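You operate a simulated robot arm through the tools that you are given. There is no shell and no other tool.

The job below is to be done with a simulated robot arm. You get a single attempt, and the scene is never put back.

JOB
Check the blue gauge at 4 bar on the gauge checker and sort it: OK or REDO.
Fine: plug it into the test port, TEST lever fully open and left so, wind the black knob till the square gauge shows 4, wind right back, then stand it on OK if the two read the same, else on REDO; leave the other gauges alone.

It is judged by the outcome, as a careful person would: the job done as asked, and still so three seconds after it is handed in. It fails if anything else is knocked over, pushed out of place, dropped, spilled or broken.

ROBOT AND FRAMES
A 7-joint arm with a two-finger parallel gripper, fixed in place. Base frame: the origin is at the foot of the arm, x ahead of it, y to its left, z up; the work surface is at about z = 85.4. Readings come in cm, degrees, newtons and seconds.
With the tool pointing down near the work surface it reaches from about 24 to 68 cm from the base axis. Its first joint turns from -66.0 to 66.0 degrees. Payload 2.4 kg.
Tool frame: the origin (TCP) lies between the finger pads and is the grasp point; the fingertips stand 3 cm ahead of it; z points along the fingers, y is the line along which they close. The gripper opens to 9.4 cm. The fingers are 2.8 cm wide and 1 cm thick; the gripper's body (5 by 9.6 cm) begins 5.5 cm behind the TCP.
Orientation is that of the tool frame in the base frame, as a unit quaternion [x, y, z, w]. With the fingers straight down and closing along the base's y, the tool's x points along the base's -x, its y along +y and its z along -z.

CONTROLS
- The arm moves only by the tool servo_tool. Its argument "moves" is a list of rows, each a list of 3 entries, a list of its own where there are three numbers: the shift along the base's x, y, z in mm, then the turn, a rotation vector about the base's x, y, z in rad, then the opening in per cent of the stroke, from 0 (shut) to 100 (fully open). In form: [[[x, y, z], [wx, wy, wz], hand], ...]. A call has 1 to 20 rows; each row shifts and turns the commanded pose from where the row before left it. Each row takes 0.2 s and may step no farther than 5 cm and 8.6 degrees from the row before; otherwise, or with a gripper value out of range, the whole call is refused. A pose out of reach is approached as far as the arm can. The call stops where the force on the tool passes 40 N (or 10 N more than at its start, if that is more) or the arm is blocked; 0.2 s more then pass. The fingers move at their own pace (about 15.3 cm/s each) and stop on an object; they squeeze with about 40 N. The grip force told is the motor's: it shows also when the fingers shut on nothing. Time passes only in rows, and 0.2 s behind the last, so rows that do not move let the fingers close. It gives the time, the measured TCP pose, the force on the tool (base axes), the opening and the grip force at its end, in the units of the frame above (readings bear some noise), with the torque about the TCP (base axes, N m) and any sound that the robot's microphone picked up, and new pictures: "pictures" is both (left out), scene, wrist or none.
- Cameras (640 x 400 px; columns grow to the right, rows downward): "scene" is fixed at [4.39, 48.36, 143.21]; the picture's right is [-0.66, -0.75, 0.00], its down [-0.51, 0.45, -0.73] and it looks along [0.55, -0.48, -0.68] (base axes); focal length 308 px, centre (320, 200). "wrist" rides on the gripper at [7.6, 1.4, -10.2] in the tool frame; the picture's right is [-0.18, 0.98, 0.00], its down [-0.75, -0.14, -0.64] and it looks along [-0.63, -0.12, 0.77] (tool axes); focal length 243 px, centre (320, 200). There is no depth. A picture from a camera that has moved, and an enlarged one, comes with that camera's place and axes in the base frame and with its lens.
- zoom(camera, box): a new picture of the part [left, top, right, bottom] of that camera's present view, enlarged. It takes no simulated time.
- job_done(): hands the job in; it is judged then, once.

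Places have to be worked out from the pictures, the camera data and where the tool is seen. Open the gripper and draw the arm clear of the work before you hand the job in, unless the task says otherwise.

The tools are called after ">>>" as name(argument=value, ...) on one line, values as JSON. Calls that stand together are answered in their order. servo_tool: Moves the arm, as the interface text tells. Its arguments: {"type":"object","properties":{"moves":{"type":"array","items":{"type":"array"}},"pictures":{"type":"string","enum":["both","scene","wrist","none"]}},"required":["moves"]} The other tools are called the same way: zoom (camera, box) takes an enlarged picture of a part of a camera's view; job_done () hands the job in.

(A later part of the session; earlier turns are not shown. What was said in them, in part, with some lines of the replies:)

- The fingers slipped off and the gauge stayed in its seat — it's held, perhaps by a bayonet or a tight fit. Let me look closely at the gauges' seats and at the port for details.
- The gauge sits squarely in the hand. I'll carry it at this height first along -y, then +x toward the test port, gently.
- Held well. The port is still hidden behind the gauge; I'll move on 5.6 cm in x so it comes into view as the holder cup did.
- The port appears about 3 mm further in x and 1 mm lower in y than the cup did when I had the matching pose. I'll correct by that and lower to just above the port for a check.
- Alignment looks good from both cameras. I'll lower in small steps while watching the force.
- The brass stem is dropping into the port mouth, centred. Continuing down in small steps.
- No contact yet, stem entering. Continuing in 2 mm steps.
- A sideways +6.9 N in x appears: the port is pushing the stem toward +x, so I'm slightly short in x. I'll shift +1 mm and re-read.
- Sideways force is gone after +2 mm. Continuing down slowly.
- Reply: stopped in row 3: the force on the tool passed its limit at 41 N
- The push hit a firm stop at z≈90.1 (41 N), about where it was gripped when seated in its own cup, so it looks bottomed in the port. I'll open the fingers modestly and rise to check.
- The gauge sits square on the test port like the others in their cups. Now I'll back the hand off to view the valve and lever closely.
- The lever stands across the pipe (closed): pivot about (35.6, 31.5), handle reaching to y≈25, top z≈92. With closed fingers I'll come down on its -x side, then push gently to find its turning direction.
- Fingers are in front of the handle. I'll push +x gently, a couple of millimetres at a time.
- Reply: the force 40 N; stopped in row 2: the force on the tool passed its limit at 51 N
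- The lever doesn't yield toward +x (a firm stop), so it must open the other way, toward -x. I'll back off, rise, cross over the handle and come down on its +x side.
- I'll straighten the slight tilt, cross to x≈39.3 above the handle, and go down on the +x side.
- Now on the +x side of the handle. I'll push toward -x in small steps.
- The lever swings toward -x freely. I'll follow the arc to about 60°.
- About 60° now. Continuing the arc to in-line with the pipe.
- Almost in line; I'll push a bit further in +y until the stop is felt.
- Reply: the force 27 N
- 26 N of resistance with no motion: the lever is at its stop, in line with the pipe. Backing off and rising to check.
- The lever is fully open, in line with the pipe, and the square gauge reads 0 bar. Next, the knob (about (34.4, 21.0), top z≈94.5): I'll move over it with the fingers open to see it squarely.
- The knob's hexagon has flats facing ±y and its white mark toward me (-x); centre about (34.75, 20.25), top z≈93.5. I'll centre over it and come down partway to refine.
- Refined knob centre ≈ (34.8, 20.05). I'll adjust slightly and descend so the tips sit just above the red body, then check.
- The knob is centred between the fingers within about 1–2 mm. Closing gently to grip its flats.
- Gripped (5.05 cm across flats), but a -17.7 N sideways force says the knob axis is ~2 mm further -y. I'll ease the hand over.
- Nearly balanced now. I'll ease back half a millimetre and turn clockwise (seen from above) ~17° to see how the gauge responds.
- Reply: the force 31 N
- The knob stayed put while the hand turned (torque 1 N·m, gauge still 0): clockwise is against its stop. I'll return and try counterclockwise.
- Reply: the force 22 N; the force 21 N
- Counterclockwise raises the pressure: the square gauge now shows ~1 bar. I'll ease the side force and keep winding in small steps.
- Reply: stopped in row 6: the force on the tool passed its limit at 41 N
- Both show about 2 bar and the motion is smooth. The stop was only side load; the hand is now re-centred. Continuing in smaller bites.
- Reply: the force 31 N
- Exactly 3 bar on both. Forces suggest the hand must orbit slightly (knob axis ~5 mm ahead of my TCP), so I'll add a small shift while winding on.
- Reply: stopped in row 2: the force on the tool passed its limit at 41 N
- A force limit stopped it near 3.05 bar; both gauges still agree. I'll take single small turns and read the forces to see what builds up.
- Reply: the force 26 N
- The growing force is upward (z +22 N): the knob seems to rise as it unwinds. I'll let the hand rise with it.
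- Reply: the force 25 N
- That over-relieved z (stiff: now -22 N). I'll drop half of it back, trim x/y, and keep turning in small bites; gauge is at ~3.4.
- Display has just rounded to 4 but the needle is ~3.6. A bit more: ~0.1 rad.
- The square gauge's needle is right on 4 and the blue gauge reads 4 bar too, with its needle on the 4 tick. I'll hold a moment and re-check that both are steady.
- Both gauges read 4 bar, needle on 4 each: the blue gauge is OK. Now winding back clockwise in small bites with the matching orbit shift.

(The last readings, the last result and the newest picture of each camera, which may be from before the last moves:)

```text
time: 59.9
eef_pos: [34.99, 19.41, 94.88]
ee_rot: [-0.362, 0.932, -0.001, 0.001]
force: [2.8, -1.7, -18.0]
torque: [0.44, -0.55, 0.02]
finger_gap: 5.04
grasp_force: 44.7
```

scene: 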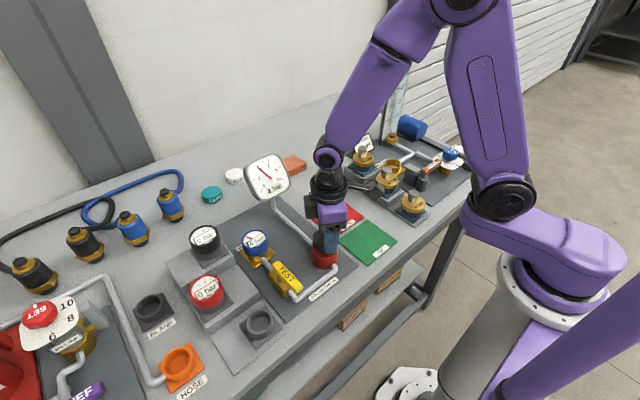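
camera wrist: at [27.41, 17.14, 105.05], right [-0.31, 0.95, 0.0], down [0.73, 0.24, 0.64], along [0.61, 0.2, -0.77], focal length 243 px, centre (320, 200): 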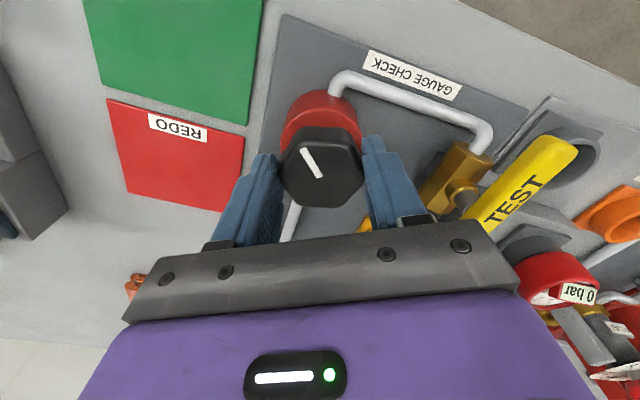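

>>> servo_tool(moves=[[[-0.1, 0.3, -0.5], [0, 0, 0], 0], [[-0.2, 0.6, 0], [0, 0, -0.1], 0], [[-0.2, 0.6, 0], [0, 0, -0.1], 0], [[-0.2, 0.7, 0], [0, 0, -0.1], 0]], pictures="scene")

>>> zoom(camera="scene", box=[240, 150, 295, 200])

```text
time: 60.9
eef_pos: [34.92, 19.6, 94.76]
ee_rot: [-0.219, 0.976, -0.001, 0.0]
force: [-2.2, -4.3, 4.9]
torque: [-0.49, 1.08, -0.02]
finger_gap: 5.06
grasp_force: 45.2
```

scene: 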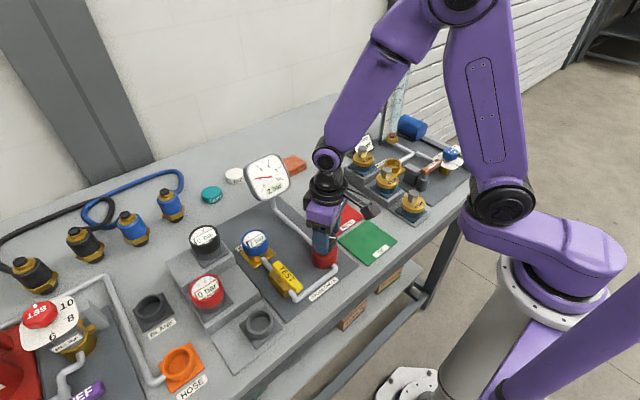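

```text
8.00 times, centred on (268, 175) of scene
camera zoom: at [4.38, 48.34, 143.22], right [-0.66, -0.75, 0.0], down [-0.51, 0.45, -0.73], along [0.55, -0.48, -0.68], focal length 2460 px, centre (740, 400)
```

zoom: 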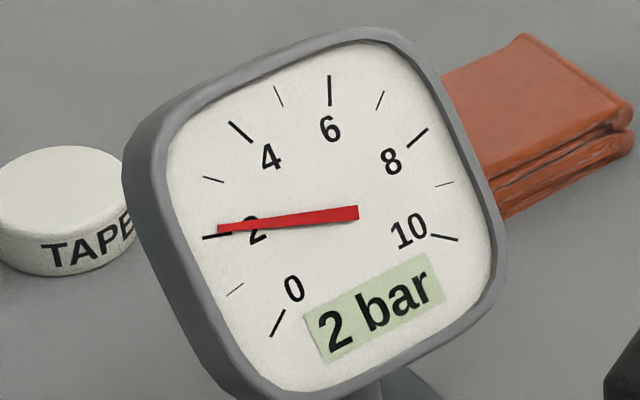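

Down to ~2.1 bar with low forces. Continuing clockwise.

>>> servo_tool(moves=[[[0, 0.5, 0], [0, 0, 0], 0], [[-0.2, 0.7, 0], [0, 0, -0.1], 0], [[-0.2, 0.7, 0], [0, 0, -0.1], 0], [[-0.2, 0.7, 0], [0, 0, -0.1], 0]], pictures="none")

>>> servo_tool(moves=[[[0, 0.3, 0], [0, 0, 0], 0], [[-0.1, 0.7, 0], [0, 0, -0.1], 0], [[-0.1, 0.7, 0], [0, 0, -0.1], 0], [[-0.1, 0.7, 0], [0, 0, -0.1], 0]], pictures="scene")

>>> zoom(camera="scene", box=[240, 150, 295, 200])

```text
time: 61.9
eef_pos: [34.8, 19.83, 94.87]
ee_rot: [-0.069, 0.998, -0.002, 0.001]
force: [-4.5, -16.6, 16.2]
torque: [-0.53, 0.52, -0.09]
finger_gap: 5.04
grasp_force: 45.0
```

```text
time: 62.6
eef_pos: [34.88, 19.75, 94.93]
ee_rot: [-0.013, 1.0, -0.003, -0.001]
force: [-2.4, -3.6, 8.7]
torque: [-0.28, -0.16, -0.06]
finger_gap: 5.05
grasp_force: 45.0
stopped in row 3: the force on the tool passed its limit at 40 N (the readings are from after the stop); the commanded pose is now the measured one
```

scene: 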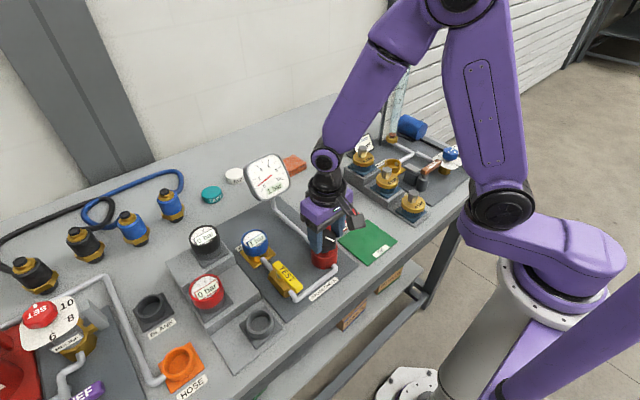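

```text
8.00 times, centred on (268, 175) of scene
camera zoom: at [4.37, 48.34, 143.22], right [-0.66, -0.75, 0.0], down [-0.51, 0.45, -0.73], along [0.55, -0.48, -0.68], focal length 2460 px, centre (740, 400)
```

zoom: 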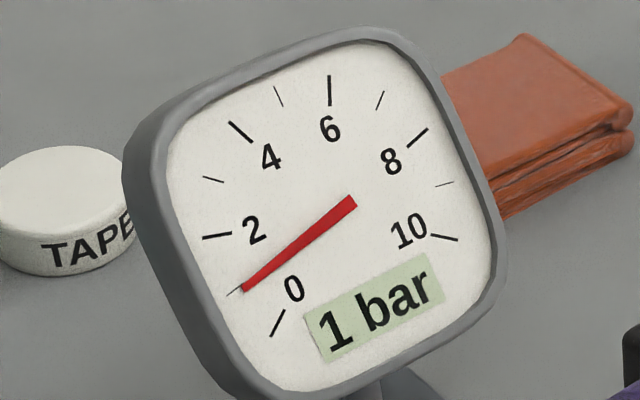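

About 0.9 bar left. I over-shifted in y, so I'll now rotate without shift.

>>> servo_tool(moves=[[[0, 0, 0], [0, 0, -0.08], 0], [[0, 0, 0], [0, 0, -0.08], 0]], pictures="none")

```text
time: 63.2
eef_pos: [34.78, 19.87, 94.91]
ee_rot: [0.067, 0.998, -0.003, 0.001]
force: [-3.9, 2.8, 17.4]
torque: [-0.2, 1.14, 0.0]
finger_gap: 5.03
grasp_force: 44.9
```

>>> servo_tool(moves=[[[0, 0, 0.4], [0, 0, 0], 0], [[0, 0.3, 0], [0, 0, -0.08], 0], [[0, 0.3, 0], [0, 0, -0.08], 0]], pictures="scene")

>>> zoom(camera="scene", box=[240, 150, 295, 200])

```text
time: 64.0
eef_pos: [34.93, 20.05, 94.88]
ee_rot: [0.145, 0.989, -0.003, 0.0]
force: [-5.6, 11.1, -6.2]
torque: [0.71, 0.4, 0.7]
finger_gap: 5.03
grasp_force: 45.2
```

scene: 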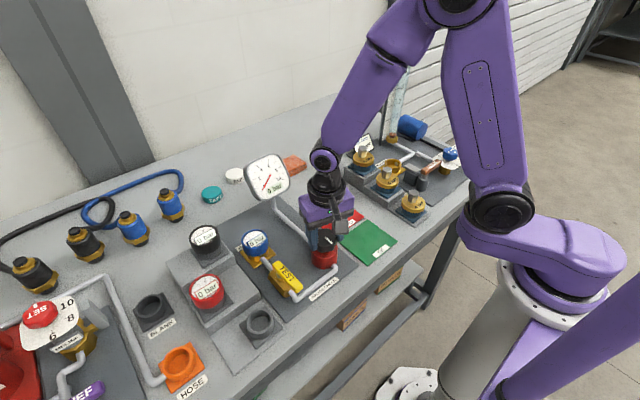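

```text
8.00 times, centred on (268, 175) of scene
camera zoom: at [4.38, 48.39, 143.2], right [-0.66, -0.75, 0.0], down [-0.51, 0.45, -0.73], along [0.55, -0.48, -0.68], focal length 2460 px, centre (740, 400)
```

zoom: 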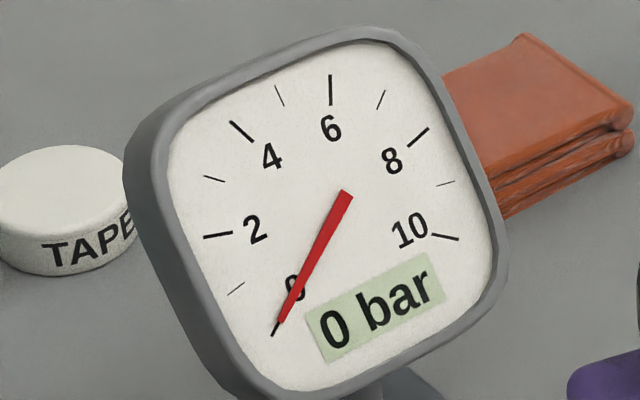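

0 bar and turning torque is building (0.7 N·m): at the back stop. One last small nudge to be sure, then release and rise.

>>> servo_tool(moves=[[[0, 0.3, 0], [0, 0, -0.06], 0], [[0, 0, 0], [0, 0, 0], 0]], pictures="none")

>>> servo_tool(moves=[[[0, 0, 0], [0, 0, 0], 40], [[0, 0, 0], [0, 0, 0], 70], [[0, 0, 0], [0, 0, 0], 80], [[0, 0, 15], [0, 0, 0], 80], [[0, 0, 35], [0, 0, 0], 80], [[0, 0, 40], [0, 0, 0.1], 80], [[0, 0, 20], [0, 0, 0.1], 80], [[0, 0, 0], [0, 0, 0.1], 80], [[0, 0, 0], [0, 0, 0.05], 80], [[0, 0, 0], [0, 0, 0], 80]], pictures="both")

>>> zoom(camera="scene", box=[230, 140, 350, 300])

>>> zoom(camera="scene", box=[240, 225, 272, 252])

```text
time: 64.6
eef_pos: [35.07, 19.95, 94.88]
ee_rot: [0.175, 0.985, -0.001, 0.002]
force: [-0.2, 8.9, 0.5]
torque: [0.01, -0.36, 0.75]
finger_gap: 5.05
grasp_force: 45.0
```

```text
time: 66.8
eef_pos: [34.86, 19.97, 105.93]
ee_rot: [0.0, 1.0, -0.001, 0.001]
force: [-0.4, -0.1, 0.3]
torque: [0.01, 0.0, -0.04]
finger_gap: 7.53
grasp_force: 0.1
camera wrist: at [27.17, 21.42, 116.09], right [0.19, 0.98, 0.0], down [0.75, -0.14, 0.64], along [0.63, -0.12, -0.77], focal length 243 px, centre (320, 200)
```

scene: 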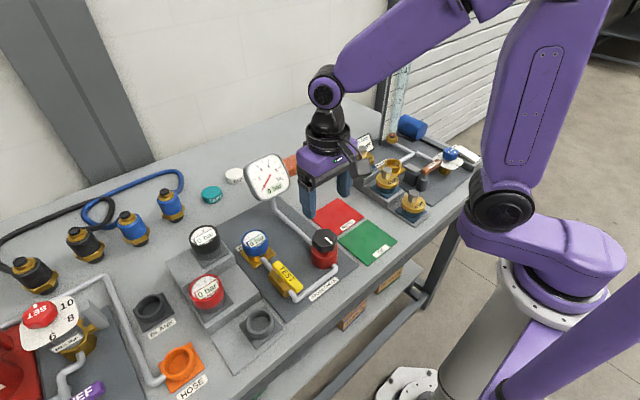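
wrist: 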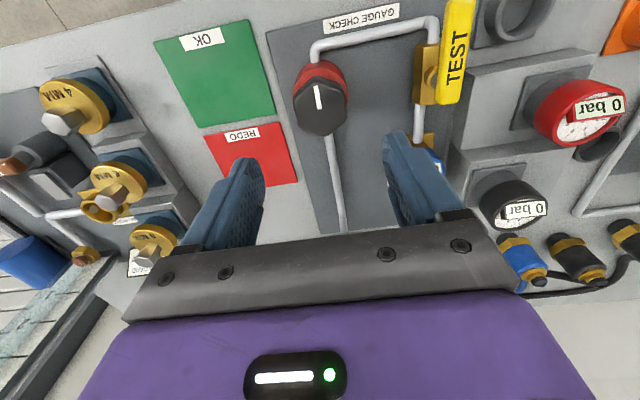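

```text
2.50 times, centred on (290, 220) of scene
camera zoom: at [4.39, 48.36, 143.21], right [-0.66, -0.75, 0.0], down [-0.51, 0.45, -0.73], along [0.55, -0.48, -0.68], focal length 769 px, centre (395, 150)
```

zoom: 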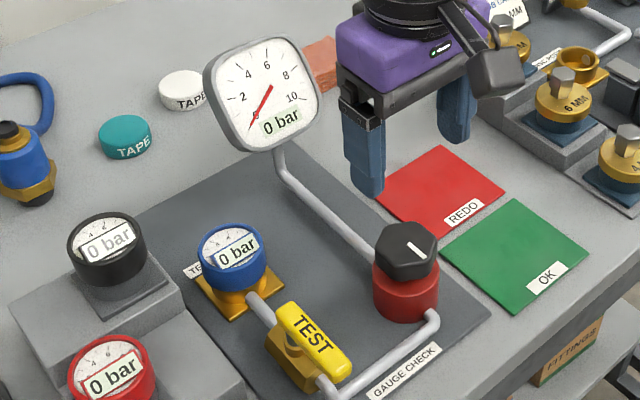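

```text
14.81 times, centred on (256, 238) of scene
camera zoom: at [4.39, 48.36, 143.21], right [-0.66, -0.75, 0.0], down [-0.51, 0.45, -0.73], along [0.55, -0.48, -0.68], focal length 4556 px, centre (1268, -370)
```

zoom: 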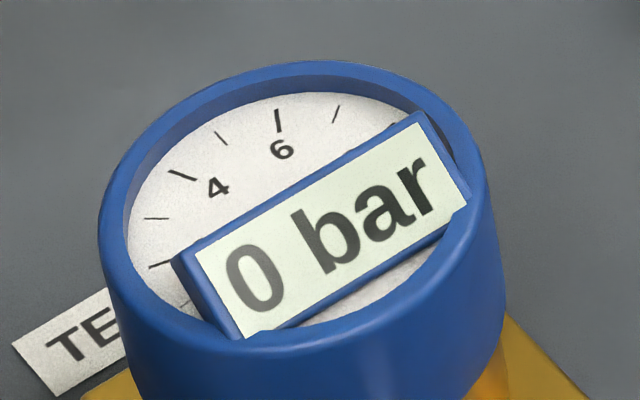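

Knob mark is back where it started and both gauges read 0. Now I'll fetch the blue gauge from the test port: moving above (46.45, 30.6).

>>> servo_tool(moves=[[[29, 26, 0], [0, 0, 0], 76], [[29, 27, -10], [0, 0, 0], 76], [[29, 27, -20], [0, 0, 0], 76], [[28, 26, -25], [0, 0, 0], 76], [[0, 0, 0], [0, 0, 0], 76]], pictures="both")

>>> zoom(camera="wrist", box=[240, 60, 400, 260])

```text
time: 68.0
eef_pos: [46.62, 30.75, 100.09]
ee_rot: [0.001, 1.0, -0.001, 0.001]
force: [0.3, -1.0, -0.7]
torque: [0.02, -0.02, 0.03]
finger_gap: 7.13
grasp_force: 0.1
camera wrist: at [38.82, 32.21, 110.31], right [0.19, 0.98, 0.0], down [0.75, -0.14, 0.64], along [0.63, -0.12, -0.77], focal length 243 px, centre (320, 200)
```

scene: 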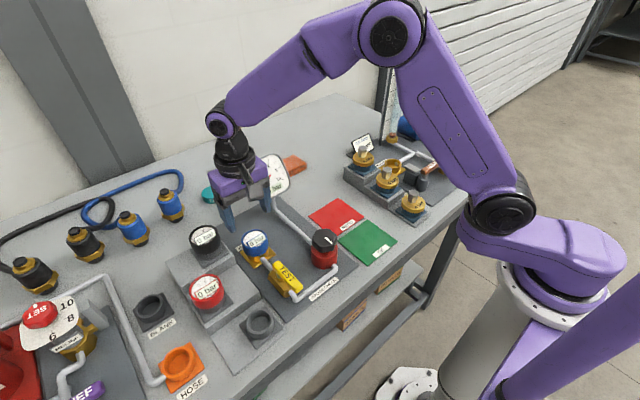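
wrist: 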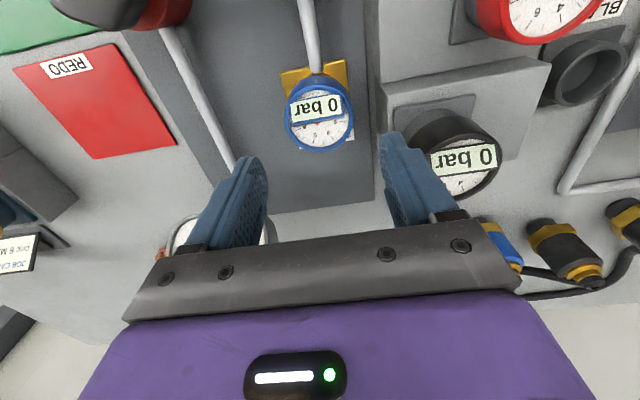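

```text
2.00 times, centred on (320, 160) of wrist
camera zoom: at [38.82, 32.21, 110.31], right [0.19, 0.98, 0.0], down [0.75, -0.14, 0.64], along [0.63, -0.12, -0.77], focal length 485 px, centre (320, 280)
```

zoom: 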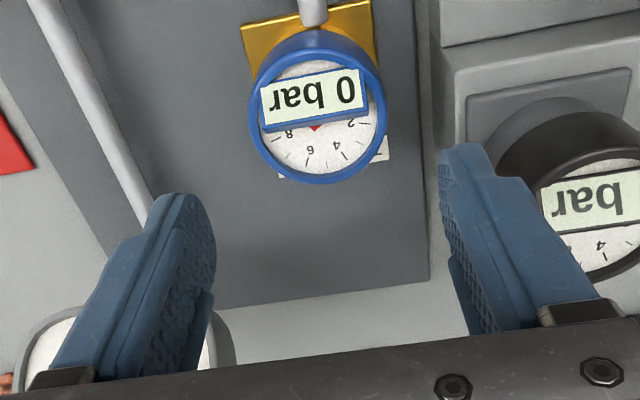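

Gauge is at about (46.4, 30.7). I'll lower with a slight y trim to z≈90.1 and watch the force.

>>> servo_tool(moves=[[[0, -1, -30], [0, 0, 0], 76], [[0, 0, -30], [0, 0, 0], 76], [[0, 0, -25], [0, 0, 0], 76], [[0, 0, -10], [0, 0, 0], 76], [[0, 0, -4], [0, 0, 0], 76], [[0, 0, 0], [0, 0, 0], 76]], pictures="both")

>>> zoom(camera="scene", box=[210, 200, 310, 280])

```text
time: 69.4
eef_pos: [46.32, 30.5, 90.4]
ee_rot: [0.002, 1.0, -0.001, 0.001]
force: [-0.6, -0.1, -0.3]
torque: [0.0, -0.01, -0.03]
finger_gap: 7.11
grasp_force: 0.0
camera wrist: at [38.63, 32.01, 100.64], right [0.19, 0.98, 0.0], down [0.75, -0.14, 0.64], along [0.63, -0.12, -0.77], focal length 243 px, centre (320, 200)
```

scene: 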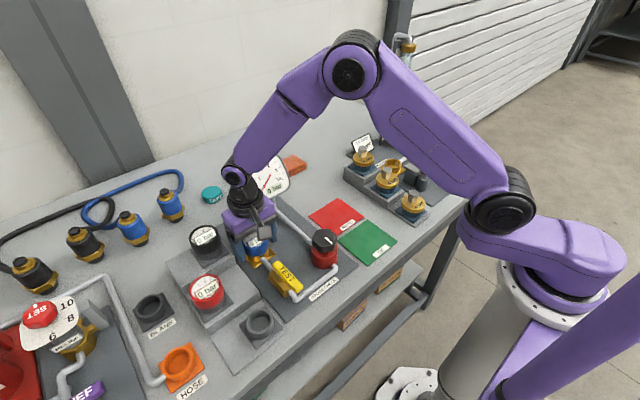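
wrist: 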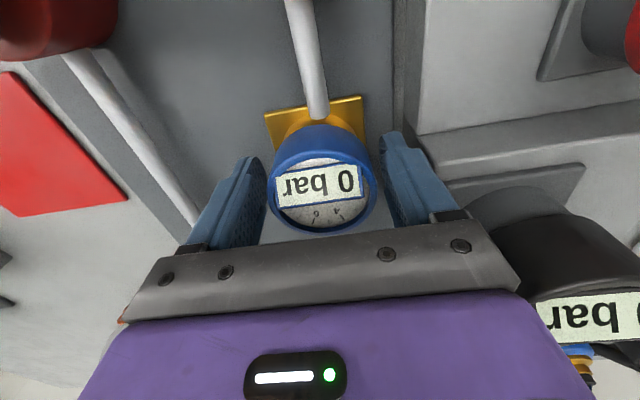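

```text
5.00 times, centred on (260, 240) of scene
camera zoom: at [4.39, 48.36, 143.21], right [-0.66, -0.75, 0.0], down [-0.51, 0.45, -0.73], along [0.55, -0.48, -0.68], focal length 1538 px, centre (620, 0)
```

zoom: 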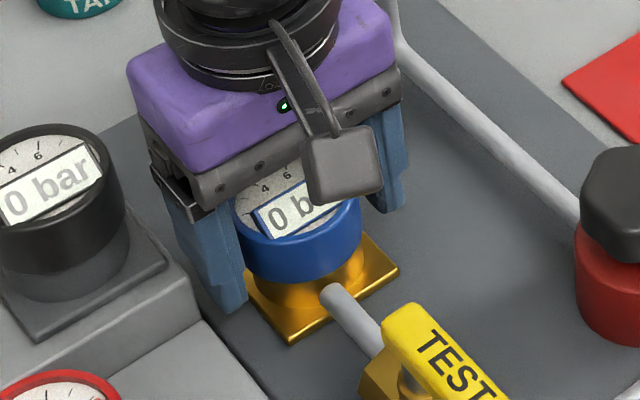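

Free of contact. I'll go 4 mm lower, then close and check for side load.

>>> servo_tool(moves=[[[1, 0, -2], [0, 0, 0], 76], [[0, 0, -2], [0, 0, 0], 76], [[0, 0, 0], [0, 0, 0], 50], [[0, 0, 0], [0, 0, 0], 20], [[0, 0, 0], [0, 0, 0], 0], [[0, 0, 0], [0, 0, 0], 0]], pictures="none")

```text
time: 70.8
eef_pos: [46.41, 30.49, 90.04]
ee_rot: [0.002, 1.0, -0.001, 0.001]
force: [-1.4, 0.1, 2.1]
torque: [-0.1, 0.09, -0.06]
finger_gap: 5.66
grasp_force: 39.6
```

Gripped at 40 N with almost no side load. Lifting slowly, 1–2 mm per step.

>>> servo_tool(moves=[[[0, 0, 1], [0, 0, 0], 0], [[0, 0, 1], [0, 0, 0], 0], [[0, 0, 2], [0, 0, 0], 0], [[0, 0, 2], [0, 0, 0], 0]], pictures="none")

>>> servo_tool(moves=[[[0, 0, 2], [0, 0, 0], 0], [[0, 0, 2], [0, 0, 0], 0], [[0, 0, 2], [0, 0, 0], 0], [[0, 0, 3], [0, 0, 0], 0], [[0, 0, 3], [0, 0, 0], 0]], pictures="both")

>>> zoom(camera="scene", box=[210, 200, 310, 280])

```text
time: 71.8
eef_pos: [46.58, 30.53, 90.7]
ee_rot: [0.002, 1.0, -0.002, 0.001]
force: [0.8, -0.8, -1.3]
torque: [0.0, 0.04, 0.0]
finger_gap: 5.67
grasp_force: 39.8
```

```text
time: 73.0
eef_pos: [46.43, 30.43, 91.81]
ee_rot: [0.001, 1.0, -0.003, 0.0]
force: [0.1, 0.2, -1.2]
torque: [0.02, 0.0, -0.03]
finger_gap: 5.69
grasp_force: 40.2
camera wrist: at [38.71, 31.95, 102.08], right [0.19, 0.98, 0.0], down [0.75, -0.14, 0.64], along [0.63, -0.12, -0.77], focal length 243 px, centre (320, 200)
```

scene: 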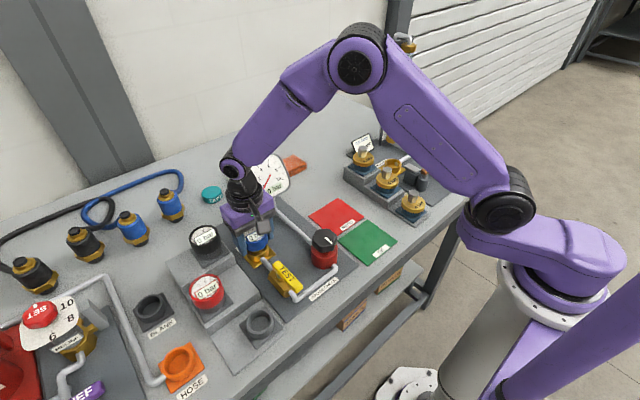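
wrist: 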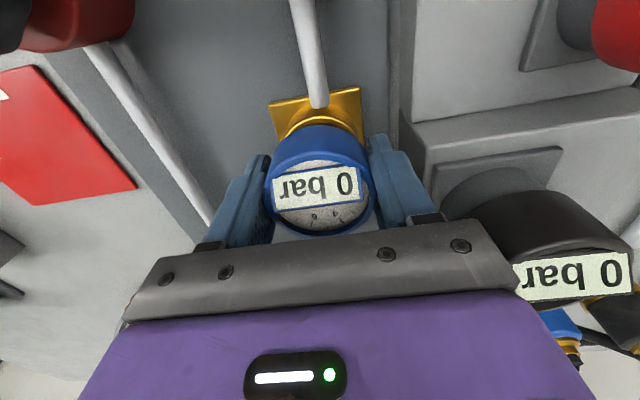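

```text
5.00 times, centred on (260, 240) of scene
camera zoom: at [4.39, 48.36, 143.21], right [-0.66, -0.75, 0.0], down [-0.51, 0.45, -0.73], along [0.55, -0.48, -0.68], focal length 1538 px, centre (620, 0)
```

zoom: 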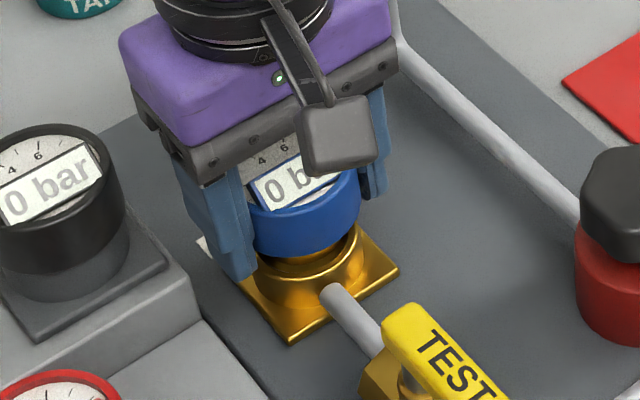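

It's lifting with the hand (weight ~1.3–2 N). I'll raise it slowly to carry height.

>>> servo_tool(moves=[[[0, 0, 4], [0, 0, 0], 0], [[0, 0, 5], [0, 0, 0], 0], [[0, 0, 6], [0, 0, 0], 0], [[0, 0, 8], [0, 0, 0], 0], [[0, 0, 9], [0, 0, 0], 0], [[0, 0, 10], [0, 0, 0], 0], [[0, 0, 10], [0, 0, 0], 0], [[0, 0, 10], [0, 0, 0], 0], [[0, 0, 8], [0, 0, 0], 0], [[0, 0, 5], [0, 0, 0], 0], [[0, 0, 0], [0, 0, 0], 0]], pictures="both")

>>> zoom(camera="scene", box=[200, 160, 320, 280])

```text
time: 75.4
eef_pos: [46.57, 30.38, 99.41]
ee_rot: [0.002, 1.0, -0.002, 0.001]
force: [-0.7, 0.9, -2.4]
torque: [0.03, -0.01, 0.01]
finger_gap: 5.68
grasp_force: 40.3
camera wrist: at [38.77, 31.89, 109.59], right [0.19, 0.98, 0.0], down [0.75, -0.14, 0.64], along [0.63, -0.12, -0.77], focal length 243 px, centre (320, 200)
```

scene: 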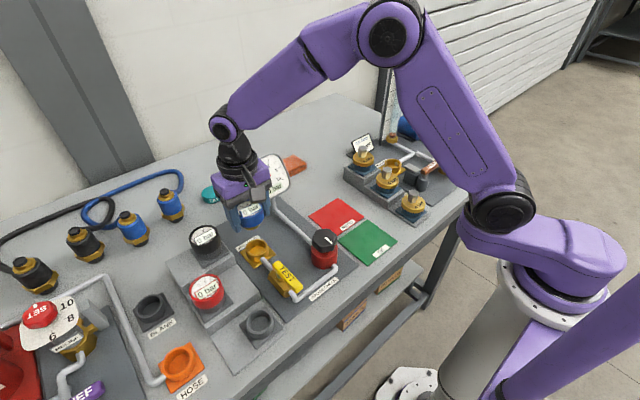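
wrist: 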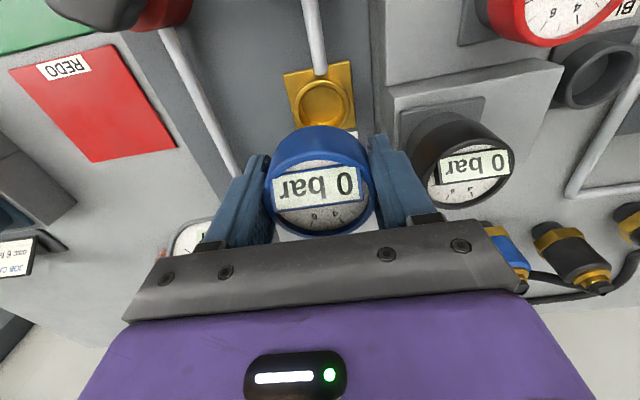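

```text
3.33 times, centred on (260, 220) of scene
camera zoom: at [4.39, 48.36, 143.21], right [-0.66, -0.75, 0.0], down [-0.51, 0.45, -0.73], along [0.55, -0.48, -0.68], focal length 1025 px, centre (520, 133)
```

zoom: 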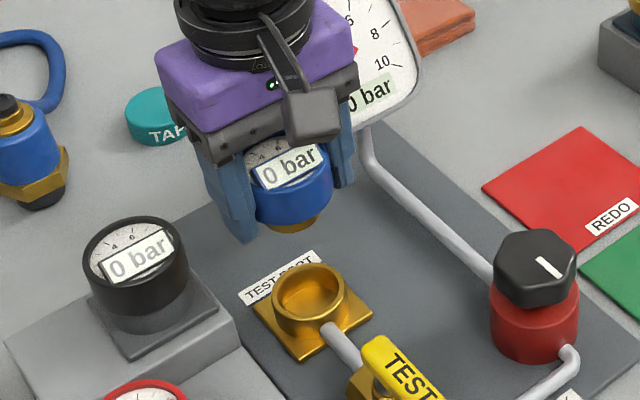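

Gauge out of the port. Carrying it gently: back in -x, then across toward the OK pad, centre about (32.3, 9.1).

>>> servo_tool(moves=[[[-6, 0, 4], [0, 0, 0], 0], [[-10, 0, 6], [0, 0, 0], 0], [[-12, 0, 3], [0, 0, 0], 0], [[-12, 0, 0], [0, 0, 0], 0], [[-12, 0, 0], [0, 0, 0], 0], [[-12, -3, 0], [0, 0, 0], 0], [[-10, -6, 0], [0, 0, 0], 0], [[-6, -10, 0], [0, 0, 0], 0], [[-4, -12, 0], [0, 0, 0], 0], [[-4, -12, 0], [0, 0, 0], 0], [[-4, -12, 0], [0, 0, 0], 0], [[-4, -12, 0], [0, 0, 0], 0], [[-4, -12, 0], [0, 0, 0], 0], [[-4, -12, 0], [0, 0, 0], 0], [[-4, -12, 0], [0, 0, 0], 0], [[-4, -12, 0], [0, 0, 0], 0], [[-4, -12, 0], [0, 0, 0], 0], [[-4, -12, 0], [0, 0, 0], 0], [[-4, -12, 0], [0, 0, 0], 0], [[0, -4, 0], [0, 0, 0], 0]], pictures="both")

```text
time: 79.6
eef_pos: [33.97, 15.06, 100.76]
ee_rot: [0.002, 1.0, -0.002, 0.001]
force: [0.0, -0.8, -1.3]
torque: [0.01, -0.01, 0.0]
finger_gap: 5.66
grasp_force: 39.6
camera wrist: at [26.34, 16.51, 110.88], right [0.19, 0.98, 0.0], down [0.75, -0.14, 0.64], along [0.63, -0.12, -0.77], focal length 243 px, centre (320, 200)
```

scene: 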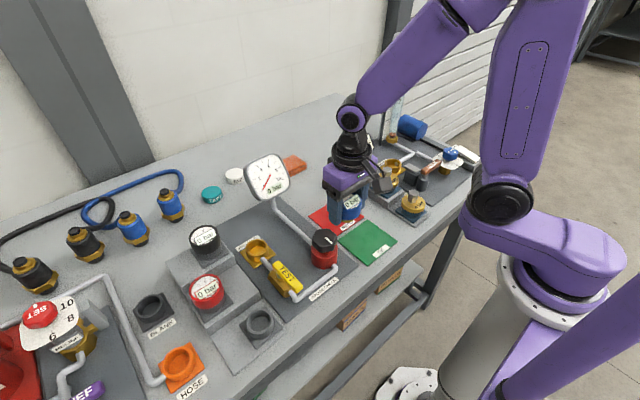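
wrist: 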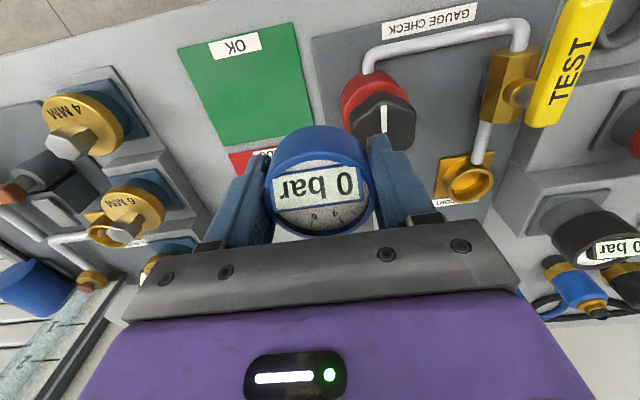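

The pad spans about x 27.6–37.1, y 3.5–13.9, so its centre is ~(32.4, 8.8). Moving over it and lowering partway.

>>> servo_tool(moves=[[[-2, -9, 0], [0, 0, 0], 0], [[-3, -11, 0], [0, 0, 0], 0], [[-3, -11, 0], [0, 0, 0], 0], [[-3, -11, 0], [0, 0, 0], 0], [[-3, -11, 0], [0, 0, 0], 0], [[-2, -9, 0], [0, 0, 0], 0], [[0, 0, -6], [0, 0, 0], 0], [[0, 0, -12], [0, 0, 0], 0], [[0, 0, -12], [0, 0, 0], 0], [[0, 0, -12], [0, 0, 0], 0], [[0, 0, -12], [0, 0, 0], 0], [[0, 0, -12], [0, 0, 0], 0], [[0, 0, -10], [0, 0, 0], 0], [[0, 0, 0], [0, 0, 0], 0]], pictures="both")

>>> zoom(camera="scene", box=[320, 180, 420, 280])

```text
time: 82.6
eef_pos: [32.54, 8.75, 93.05]
ee_rot: [0.002, 1.0, -0.002, 0.001]
force: [0.6, -0.3, -1.5]
torque: [0.0, -0.04, -0.01]
finger_gap: 5.67
grasp_force: 40.1
camera wrist: at [24.76, 10.26, 103.3], right [0.19, 0.98, 0.0], down [0.75, -0.14, 0.64], along [0.63, -0.12, -0.77], focal length 243 px, centre (320, 200)
```

scene: 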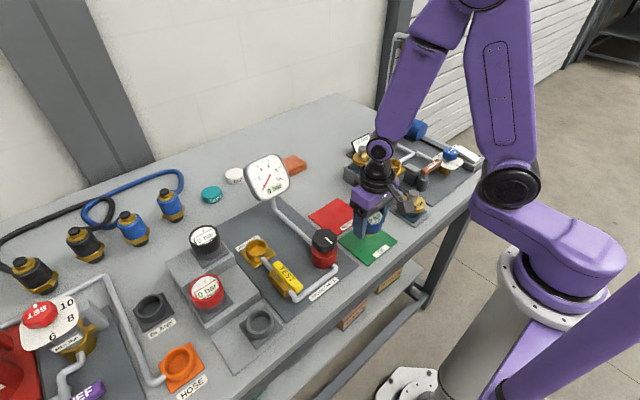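
wrist: 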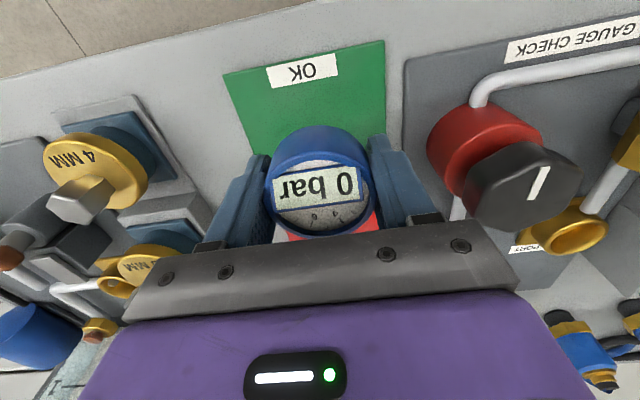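

```text
4.00 times, centred on (370, 230) of scene
camera zoom: at [4.39, 48.36, 143.21], right [-0.66, -0.75, 0.0], down [-0.51, 0.45, -0.73], along [0.55, -0.48, -0.68], focal length 1230 px, centre (120, 80)
```

zoom: 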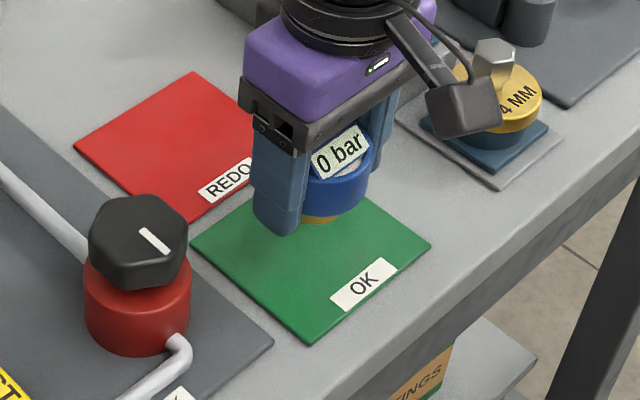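

Centred above the pad. Lowering on to it in small steps, watching for contact.

>>> servo_tool(moves=[[[0, 0, -5], [0, 0, 0], 0], [[0, 0, -5], [0, 0, 0], 0], [[0, 0, -5], [0, 0, 0], 0], [[0, 0, -4], [0, 0, 0], 0], [[0, 0, 0], [0, 0, 0], 0]], pictures="none")

>>> servo_tool(moves=[[[0, 0, -2], [0, 0, 0], 0], [[0, 0, -2], [0, 0, 0], 0], [[0, 0, 0], [0, 0, 0], 0]], pictures="both")

>>> zoom(camera="scene", box=[320, 180, 420, 280])

```text
time: 83.8
eef_pos: [32.48, 8.67, 91.14]
ee_rot: [0.002, 1.0, -0.002, 0.0]
force: [0.3, -0.4, -1.6]
torque: [-0.02, -0.01, 0.03]
finger_gap: 5.68
grasp_force: 39.7
```

```text
time: 84.6
eef_pos: [32.62, 8.84, 90.81]
ee_rot: [0.001, 1.0, -0.002, 0.001]
force: [-0.2, -0.1, -2.1]
torque: [0.02, 0.0, -0.02]
finger_gap: 5.71
grasp_force: 40.5
camera wrist: at [24.76, 10.21, 100.99], right [0.19, 0.98, 0.0], down [0.75, -0.14, 0.64], along [0.63, -0.12, -0.77], focal length 243 px, centre (320, 200)
```

scene: 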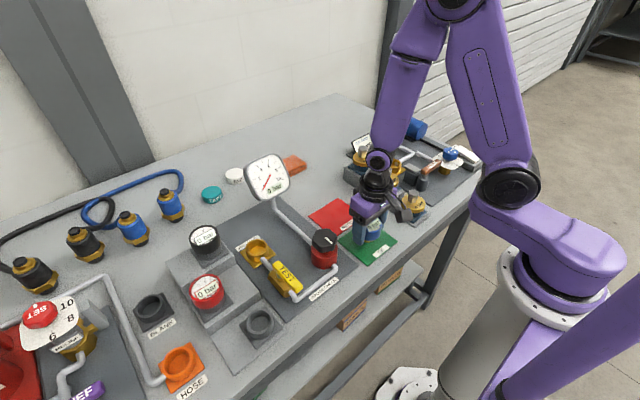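
wrist: 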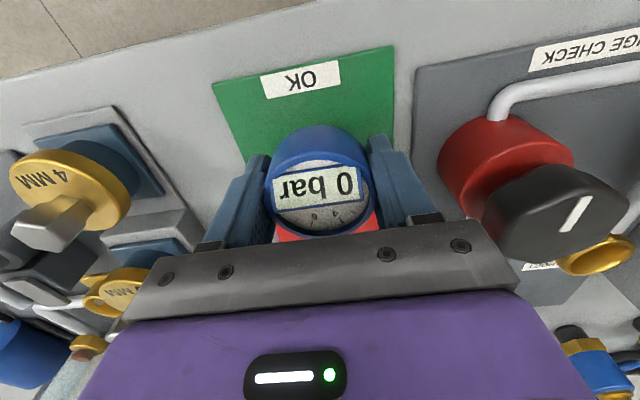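

```text
4.00 times, centred on (370, 230) of scene
camera zoom: at [4.39, 48.36, 143.21], right [-0.66, -0.75, 0.0], down [-0.51, 0.45, -0.73], along [0.55, -0.48, -0.68], focal length 1230 px, centre (120, 80)
```

zoom: 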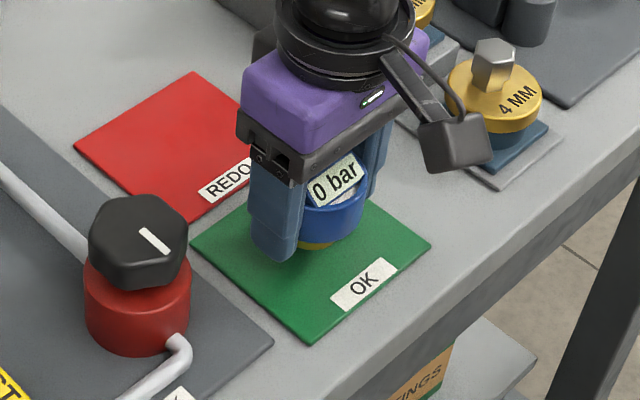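

No contact yet. Continuing down in 2 mm steps.

>>> servo_tool(moves=[[[0, 0, -2], [0, 0, 0], 0], [[0, 0, -2], [0, 0, 0], 0], [[0, 0, -2], [0, 0, 0], 0], [[0, 0, 0], [0, 0, 0], 0]], pictures="none")

>>> servo_tool(moves=[[[0, 0, -2], [0, 0, 0], 0], [[0, 0, -2], [0, 0, 0], 0], [[0, 0, 0], [0, 0, 0], 0]], pictures="both")

>>> zoom(camera="scene", box=[320, 180, 420, 280])

```text
time: 85.6
eef_pos: [32.49, 8.8, 90.06]
ee_rot: [0.002, 1.0, -0.001, 0.001]
force: [0.0, -0.3, -2.0]
torque: [0.01, 0.03, 0.01]
finger_gap: 5.68
grasp_force: 39.9
```

```text
time: 86.4
eef_pos: [32.29, 8.88, 89.75]
ee_rot: [0.003, 1.0, -0.003, 0.001]
force: [-0.7, -0.4, -1.6]
torque: [0.02, 0.0, -0.02]
finger_gap: 5.64
grasp_force: 39.5
camera wrist: at [24.72, 10.28, 99.96], right [0.19, 0.98, 0.0], down [0.75, -0.14, 0.64], along [0.63, -0.12, -0.77], focal length 243 px, centre (320, 200)
```

scene: 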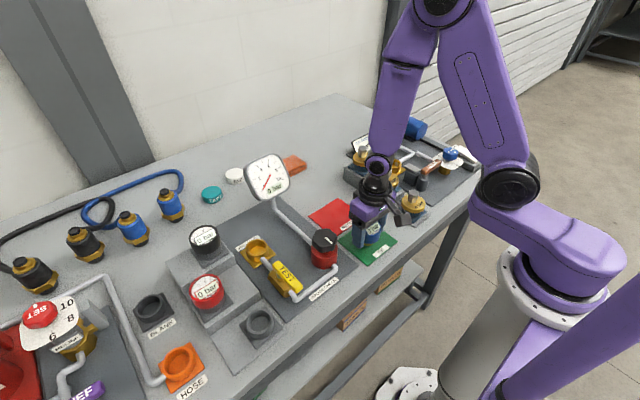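
wrist: 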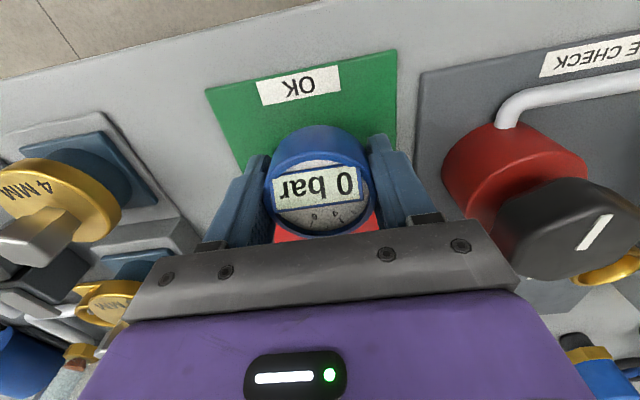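

```text
4.00 times, centred on (370, 230) of scene
camera zoom: at [4.39, 48.36, 143.21], right [-0.66, -0.75, 0.0], down [-0.51, 0.45, -0.73], along [0.55, -0.48, -0.68], focal length 1230 px, centre (120, 80)
```

zoom: 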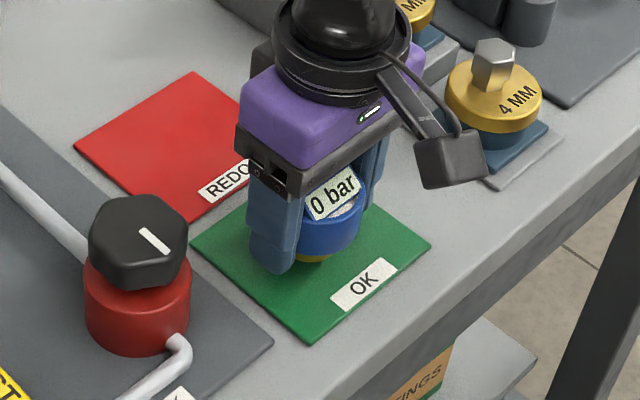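

Still free. Smaller steps now near the pad.

>>> servo_tool(moves=[[[0, 0, -1.5], [0, 0, 0], 0], [[0, 0, -1.5], [0, 0, 0], 0], [[0, 0, 0], [0, 0, 0], 0]], pictures="none")

>>> servo_tool(moves=[[[0, 0, -1], [0, 0, 0], 0], [[0, 0, -1], [0, 0, 0], 0], [[0, 0, 0], [0, 0, 0], 0]], pictures="scene")

>>> zoom(camera="scene", box=[340, 200, 400, 260])

```text
time: 87.2
eef_pos: [32.48, 8.79, 89.47]
ee_rot: [0.001, 1.0, -0.002, 0.001]
force: [-1.3, -1.5, 10.9]
torque: [0.07, 0.11, -0.01]
finger_gap: 5.7
grasp_force: 40.1
```

```text
time: 87.7
eef_pos: [32.56, 8.7, 89.45]
ee_rot: [0.001, 1.0, -0.002, 0.003]
force: [-3.3, 0.5, 14.2]
torque: [0.15, 0.15, 0.0]
finger_gap: 5.67
grasp_force: 39.8
stopped in row 2: the force on the tool passed its limit at 45 N (the readings are from after the stop); the commanded pose is now the measured one
```

scene: 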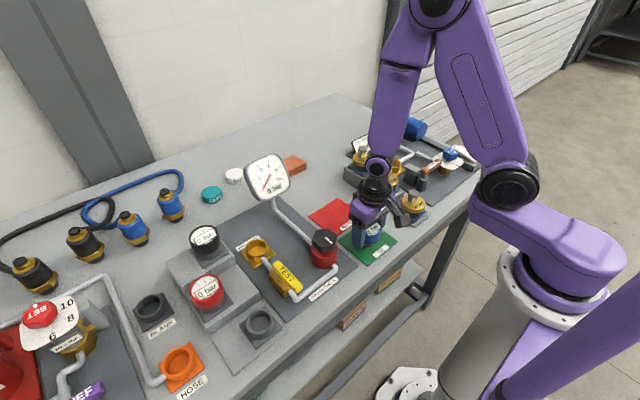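

```text
6.67 times, centred on (370, 230) of scene
camera zoom: at [4.36, 48.35, 143.21], right [-0.66, -0.75, 0.0], down [-0.51, 0.45, -0.73], along [0.55, -0.48, -0.68], focal length 2050 px, centre (-13, 0)
```

zoom: 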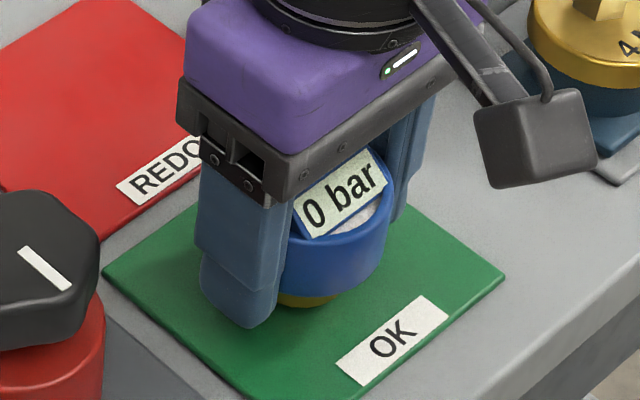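

Contact: the stem is standing on the pad (z≈89.45). I'll ease off the pressure, open the fingers slowly and rise straight up.

>>> servo_tool(moves=[[[0, 0, 0.3], [0, 0, 0], 0], [[0, 0, 0], [0, 0, 0], 0]], pictures="none")

>>> servo_tool(moves=[[[0, 0, 0], [0, 0, 0], 62], [[0, 0, 0], [0, 0, 0], 68], [[0, 0, 0], [0, 0, 0], 78], [[0, 0, 0], [0, 0, 0], 78]], pictures="both")

>>> zoom(camera="scene", box=[340, 200, 400, 260])

```text
time: 88.2
eef_pos: [32.62, 8.7, 89.44]
ee_rot: [0.002, 1.0, -0.002, 0.001]
force: [-3.5, -0.7, 8.8]
torque: [0.13, 0.18, 0.02]
finger_gap: 5.69
grasp_force: 40.1
```

```text
time: 89.2
eef_pos: [32.59, 8.69, 89.4]
ee_rot: [0.001, 1.0, -0.002, 0.002]
force: [0.0, 0.7, 0.7]
torque: [-0.02, -0.02, -0.01]
finger_gap: 7.31
grasp_force: 0.1
camera wrist: at [24.83, 10.23, 99.63], right [0.19, 0.98, 0.0], down [0.75, -0.14, 0.64], along [0.63, -0.12, -0.76], focal length 243 px, centre (320, 200)
```

scene: 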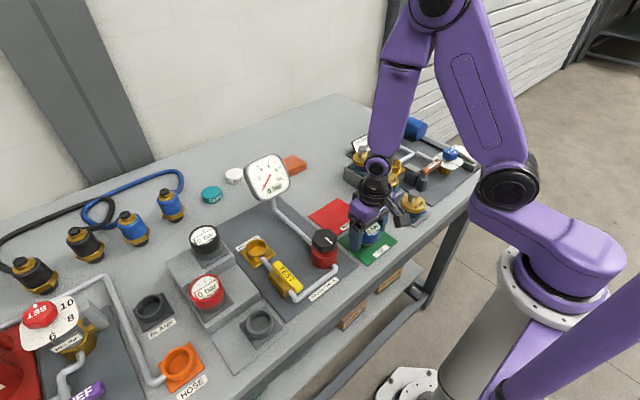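
wrist: 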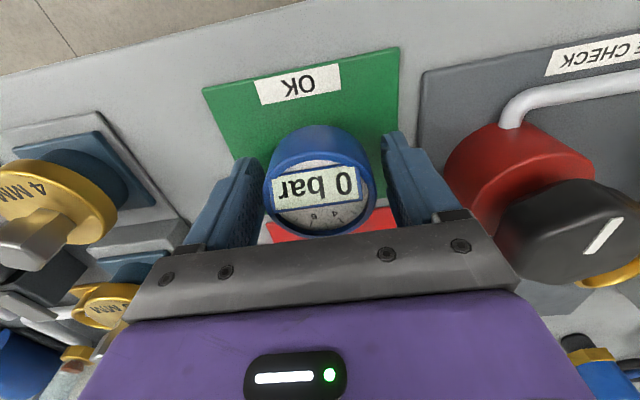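

```text
6.67 times, centred on (370, 230) of scene
camera zoom: at [4.39, 48.36, 143.21], right [-0.66, -0.75, 0.0], down [-0.51, 0.45, -0.73], along [0.55, -0.48, -0.68], focal length 2050 px, centre (-13, 0)
```

zoom: 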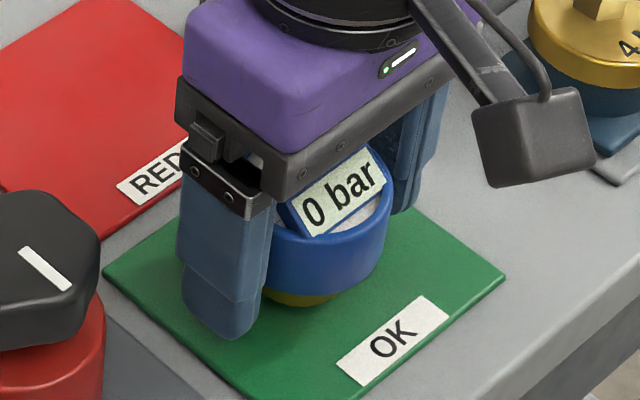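

The gauge stands by itself, fingers clear on both sides. Rising straight up now.

>>> servo_tool(moves=[[[0, 0, 5], [0, 0, 0], 78], [[0, 0, 15], [0, 0, 0], 78], [[0, 0, 30], [0, 0, 0], 78], [[0, 0, 40], [0, 0, 0], 78], [[0, 0, 45], [0, 0, 0], 78], [[-20, 10, 40], [0, 0, 0], 78], [[0, 0, 0], [0, 0, 0], 78]], pictures="both")

>>> zoom(camera="scene", box=[310, 180, 430, 280])

>>> zoom(camera="scene", box=[150, 150, 350, 340])

```text
time: 90.8
eef_pos: [30.62, 9.63, 107.07]
ee_rot: [0.002, 1.0, -0.001, 0.0]
force: [0.0, -0.2, -0.2]
torque: [0.0, 0.01, 0.03]
finger_gap: 7.33
grasp_force: 0.1
camera wrist: at [22.81, 11.11, 117.2], right [0.19, 0.98, 0.0], down [0.75, -0.14, 0.64], along [0.63, -0.12, -0.76], focal length 243 px, centre (320, 200)
```

scene: 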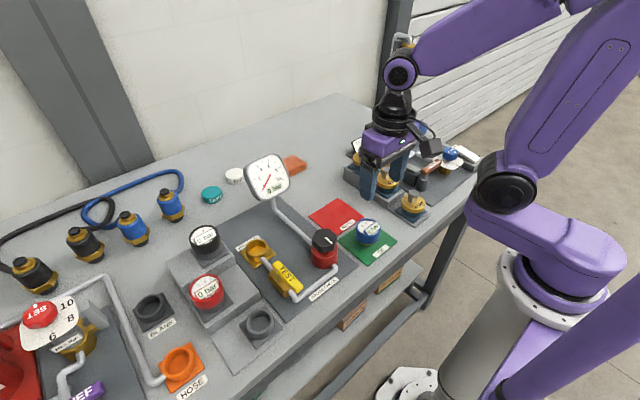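
wrist: 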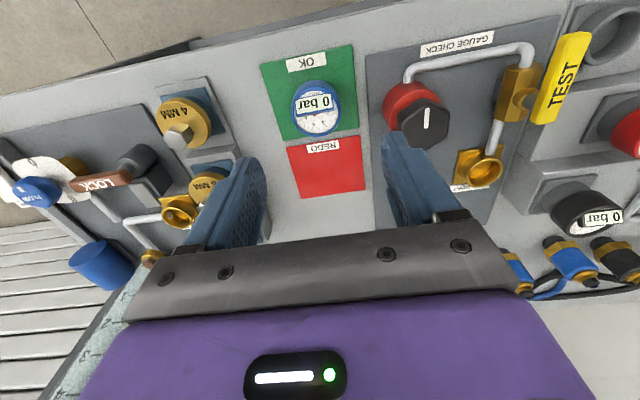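

```text
4.00 times, centred on (370, 230) of scene
camera zoom: at [4.39, 48.36, 143.21], right [-0.66, -0.75, 0.0], down [-0.51, 0.45, -0.73], along [0.55, -0.48, -0.68], focal length 1230 px, centre (120, 80)
```

zoom: 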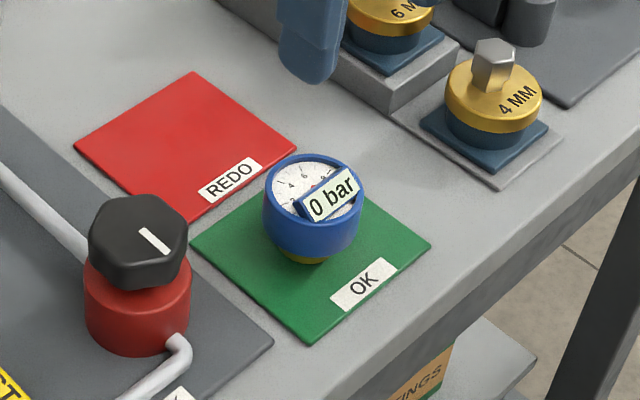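

```text
2.11 times, centred on (250, 245) of scene
camera zoom: at [4.39, 48.36, 143.21], right [-0.66, -0.75, 0.0], down [-0.51, 0.45, -0.73], along [0.55, -0.48, -0.68], focal length 648 px, centre (467, 105)
```

zoom: 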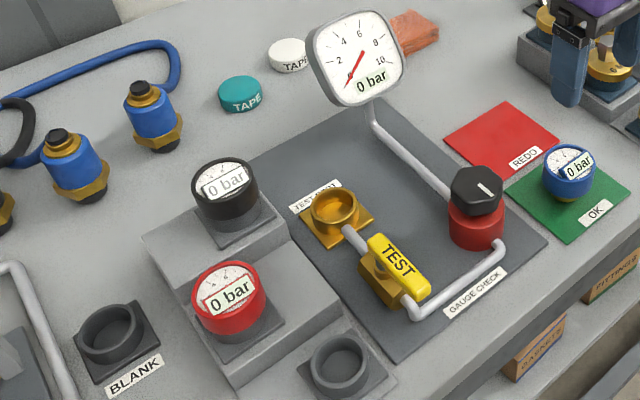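

The blue gauge stands upright in the middle of the OK pad; lever in line (open), knob at its stop, square gauge 0, the red and black gauges untouched. I'll draw the arm further clear and do a last check.

>>> servo_tool(moves=[[[0, 10, 40], [0, 0, 0], 100], [[0, 10, 40], [0, 0, 0], 100], [[-10, 10, 30], [0, 0, 0], 100], [[0, 0, 0], [0, 0, 0], 100], [[0, 0, 0], [0, 0, 0], 100], [[0, 0, 0], [0, 0, 0], 100]], pictures="both")

>>> zoom(camera="scene", box=[220, 140, 420, 300])

>>> zoom(camera="wrist", box=[200, 0, 520, 200])

```text
time: 92.2
eef_pos: [29.64, 12.59, 118.11]
ee_rot: [0.0, 1.0, -0.002, 0.001]
force: [-0.9, -0.4, 0.0]
torque: [-0.01, 0.0, 0.0]
finger_gap: 9.41
grasp_force: 0.1
camera wrist: at [21.9, 14.08, 128.29], right [0.19, 0.98, 0.0], down [0.75, -0.14, 0.64], along [0.63, -0.12, -0.76], focal length 243 px, centre (320, 200)
```

scene: 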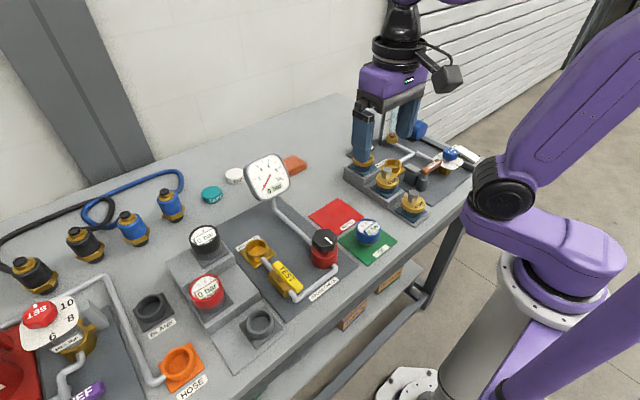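
wrist: 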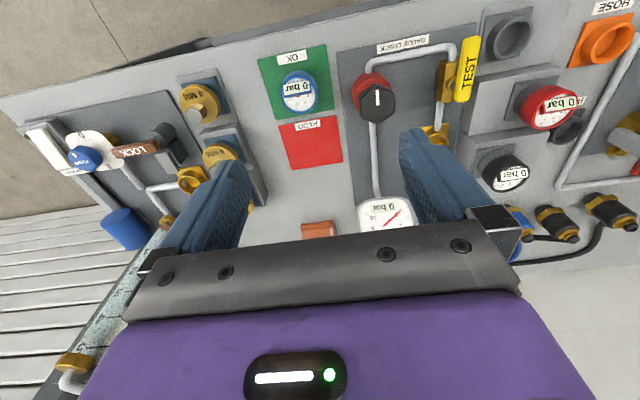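

```text
2.50 times, centred on (320, 220) of scene
camera zoom: at [4.39, 48.36, 143.21], right [-0.66, -0.75, 0.0], down [-0.51, 0.45, -0.73], along [0.55, -0.48, -0.68], focal length 769 px, centre (320, 150)
```

zoom: 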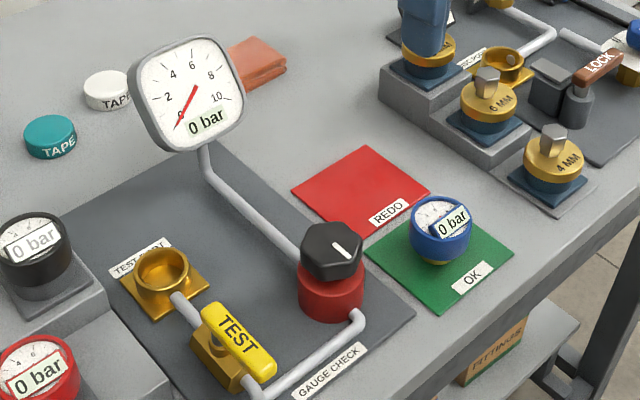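

```text
2.00 times, centred on (360, 100) of wrist
camera zoom: at [21.9, 14.08, 128.29], right [0.19, 0.98, 0.0], down [0.75, -0.14, 0.64], along [0.63, -0.12, -0.76], focal length 485 px, centre (240, 400)
```

zoom: 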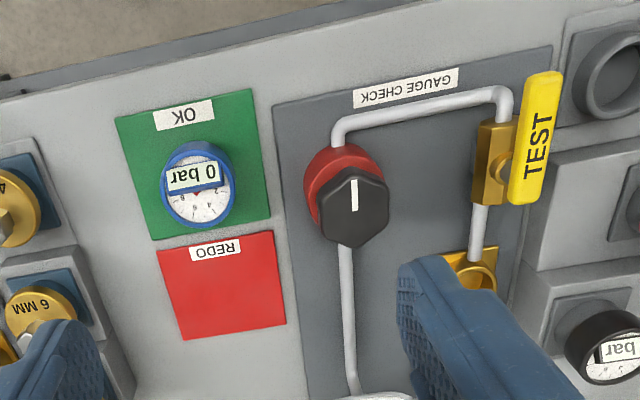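

The final state matches the request. The blue gauge stands on OK, and the gripper is open and clear. The lever is fully open, the knob is wound right back to 0 bar, and the other gauges are in place. Handing in.

>>> job_done()

```text
The job is handed in.
```

The blue gauge checked out at 4 bar and is now standing on the OK pad. With the square gauge's needle on 4, the blue gauge also read 4 bar with its needle on the 4 mark.

- **TEST lever:** turned in line with the pipe to its stop, and left open.
- **Black knob:** wound right back to its stop. Both gauges read 0 before I took the blue one off the test port.
- **Other gauges:** the red and black gauges were not touched.

On my first try at lifting the blue gauge from its holder, the fingers slipped off and the gauge stayed in its seat. A slower lift worked. I also pushed the lever against its stop once before finding that it opens the other way. Neither left any visible damage or moved anything else.
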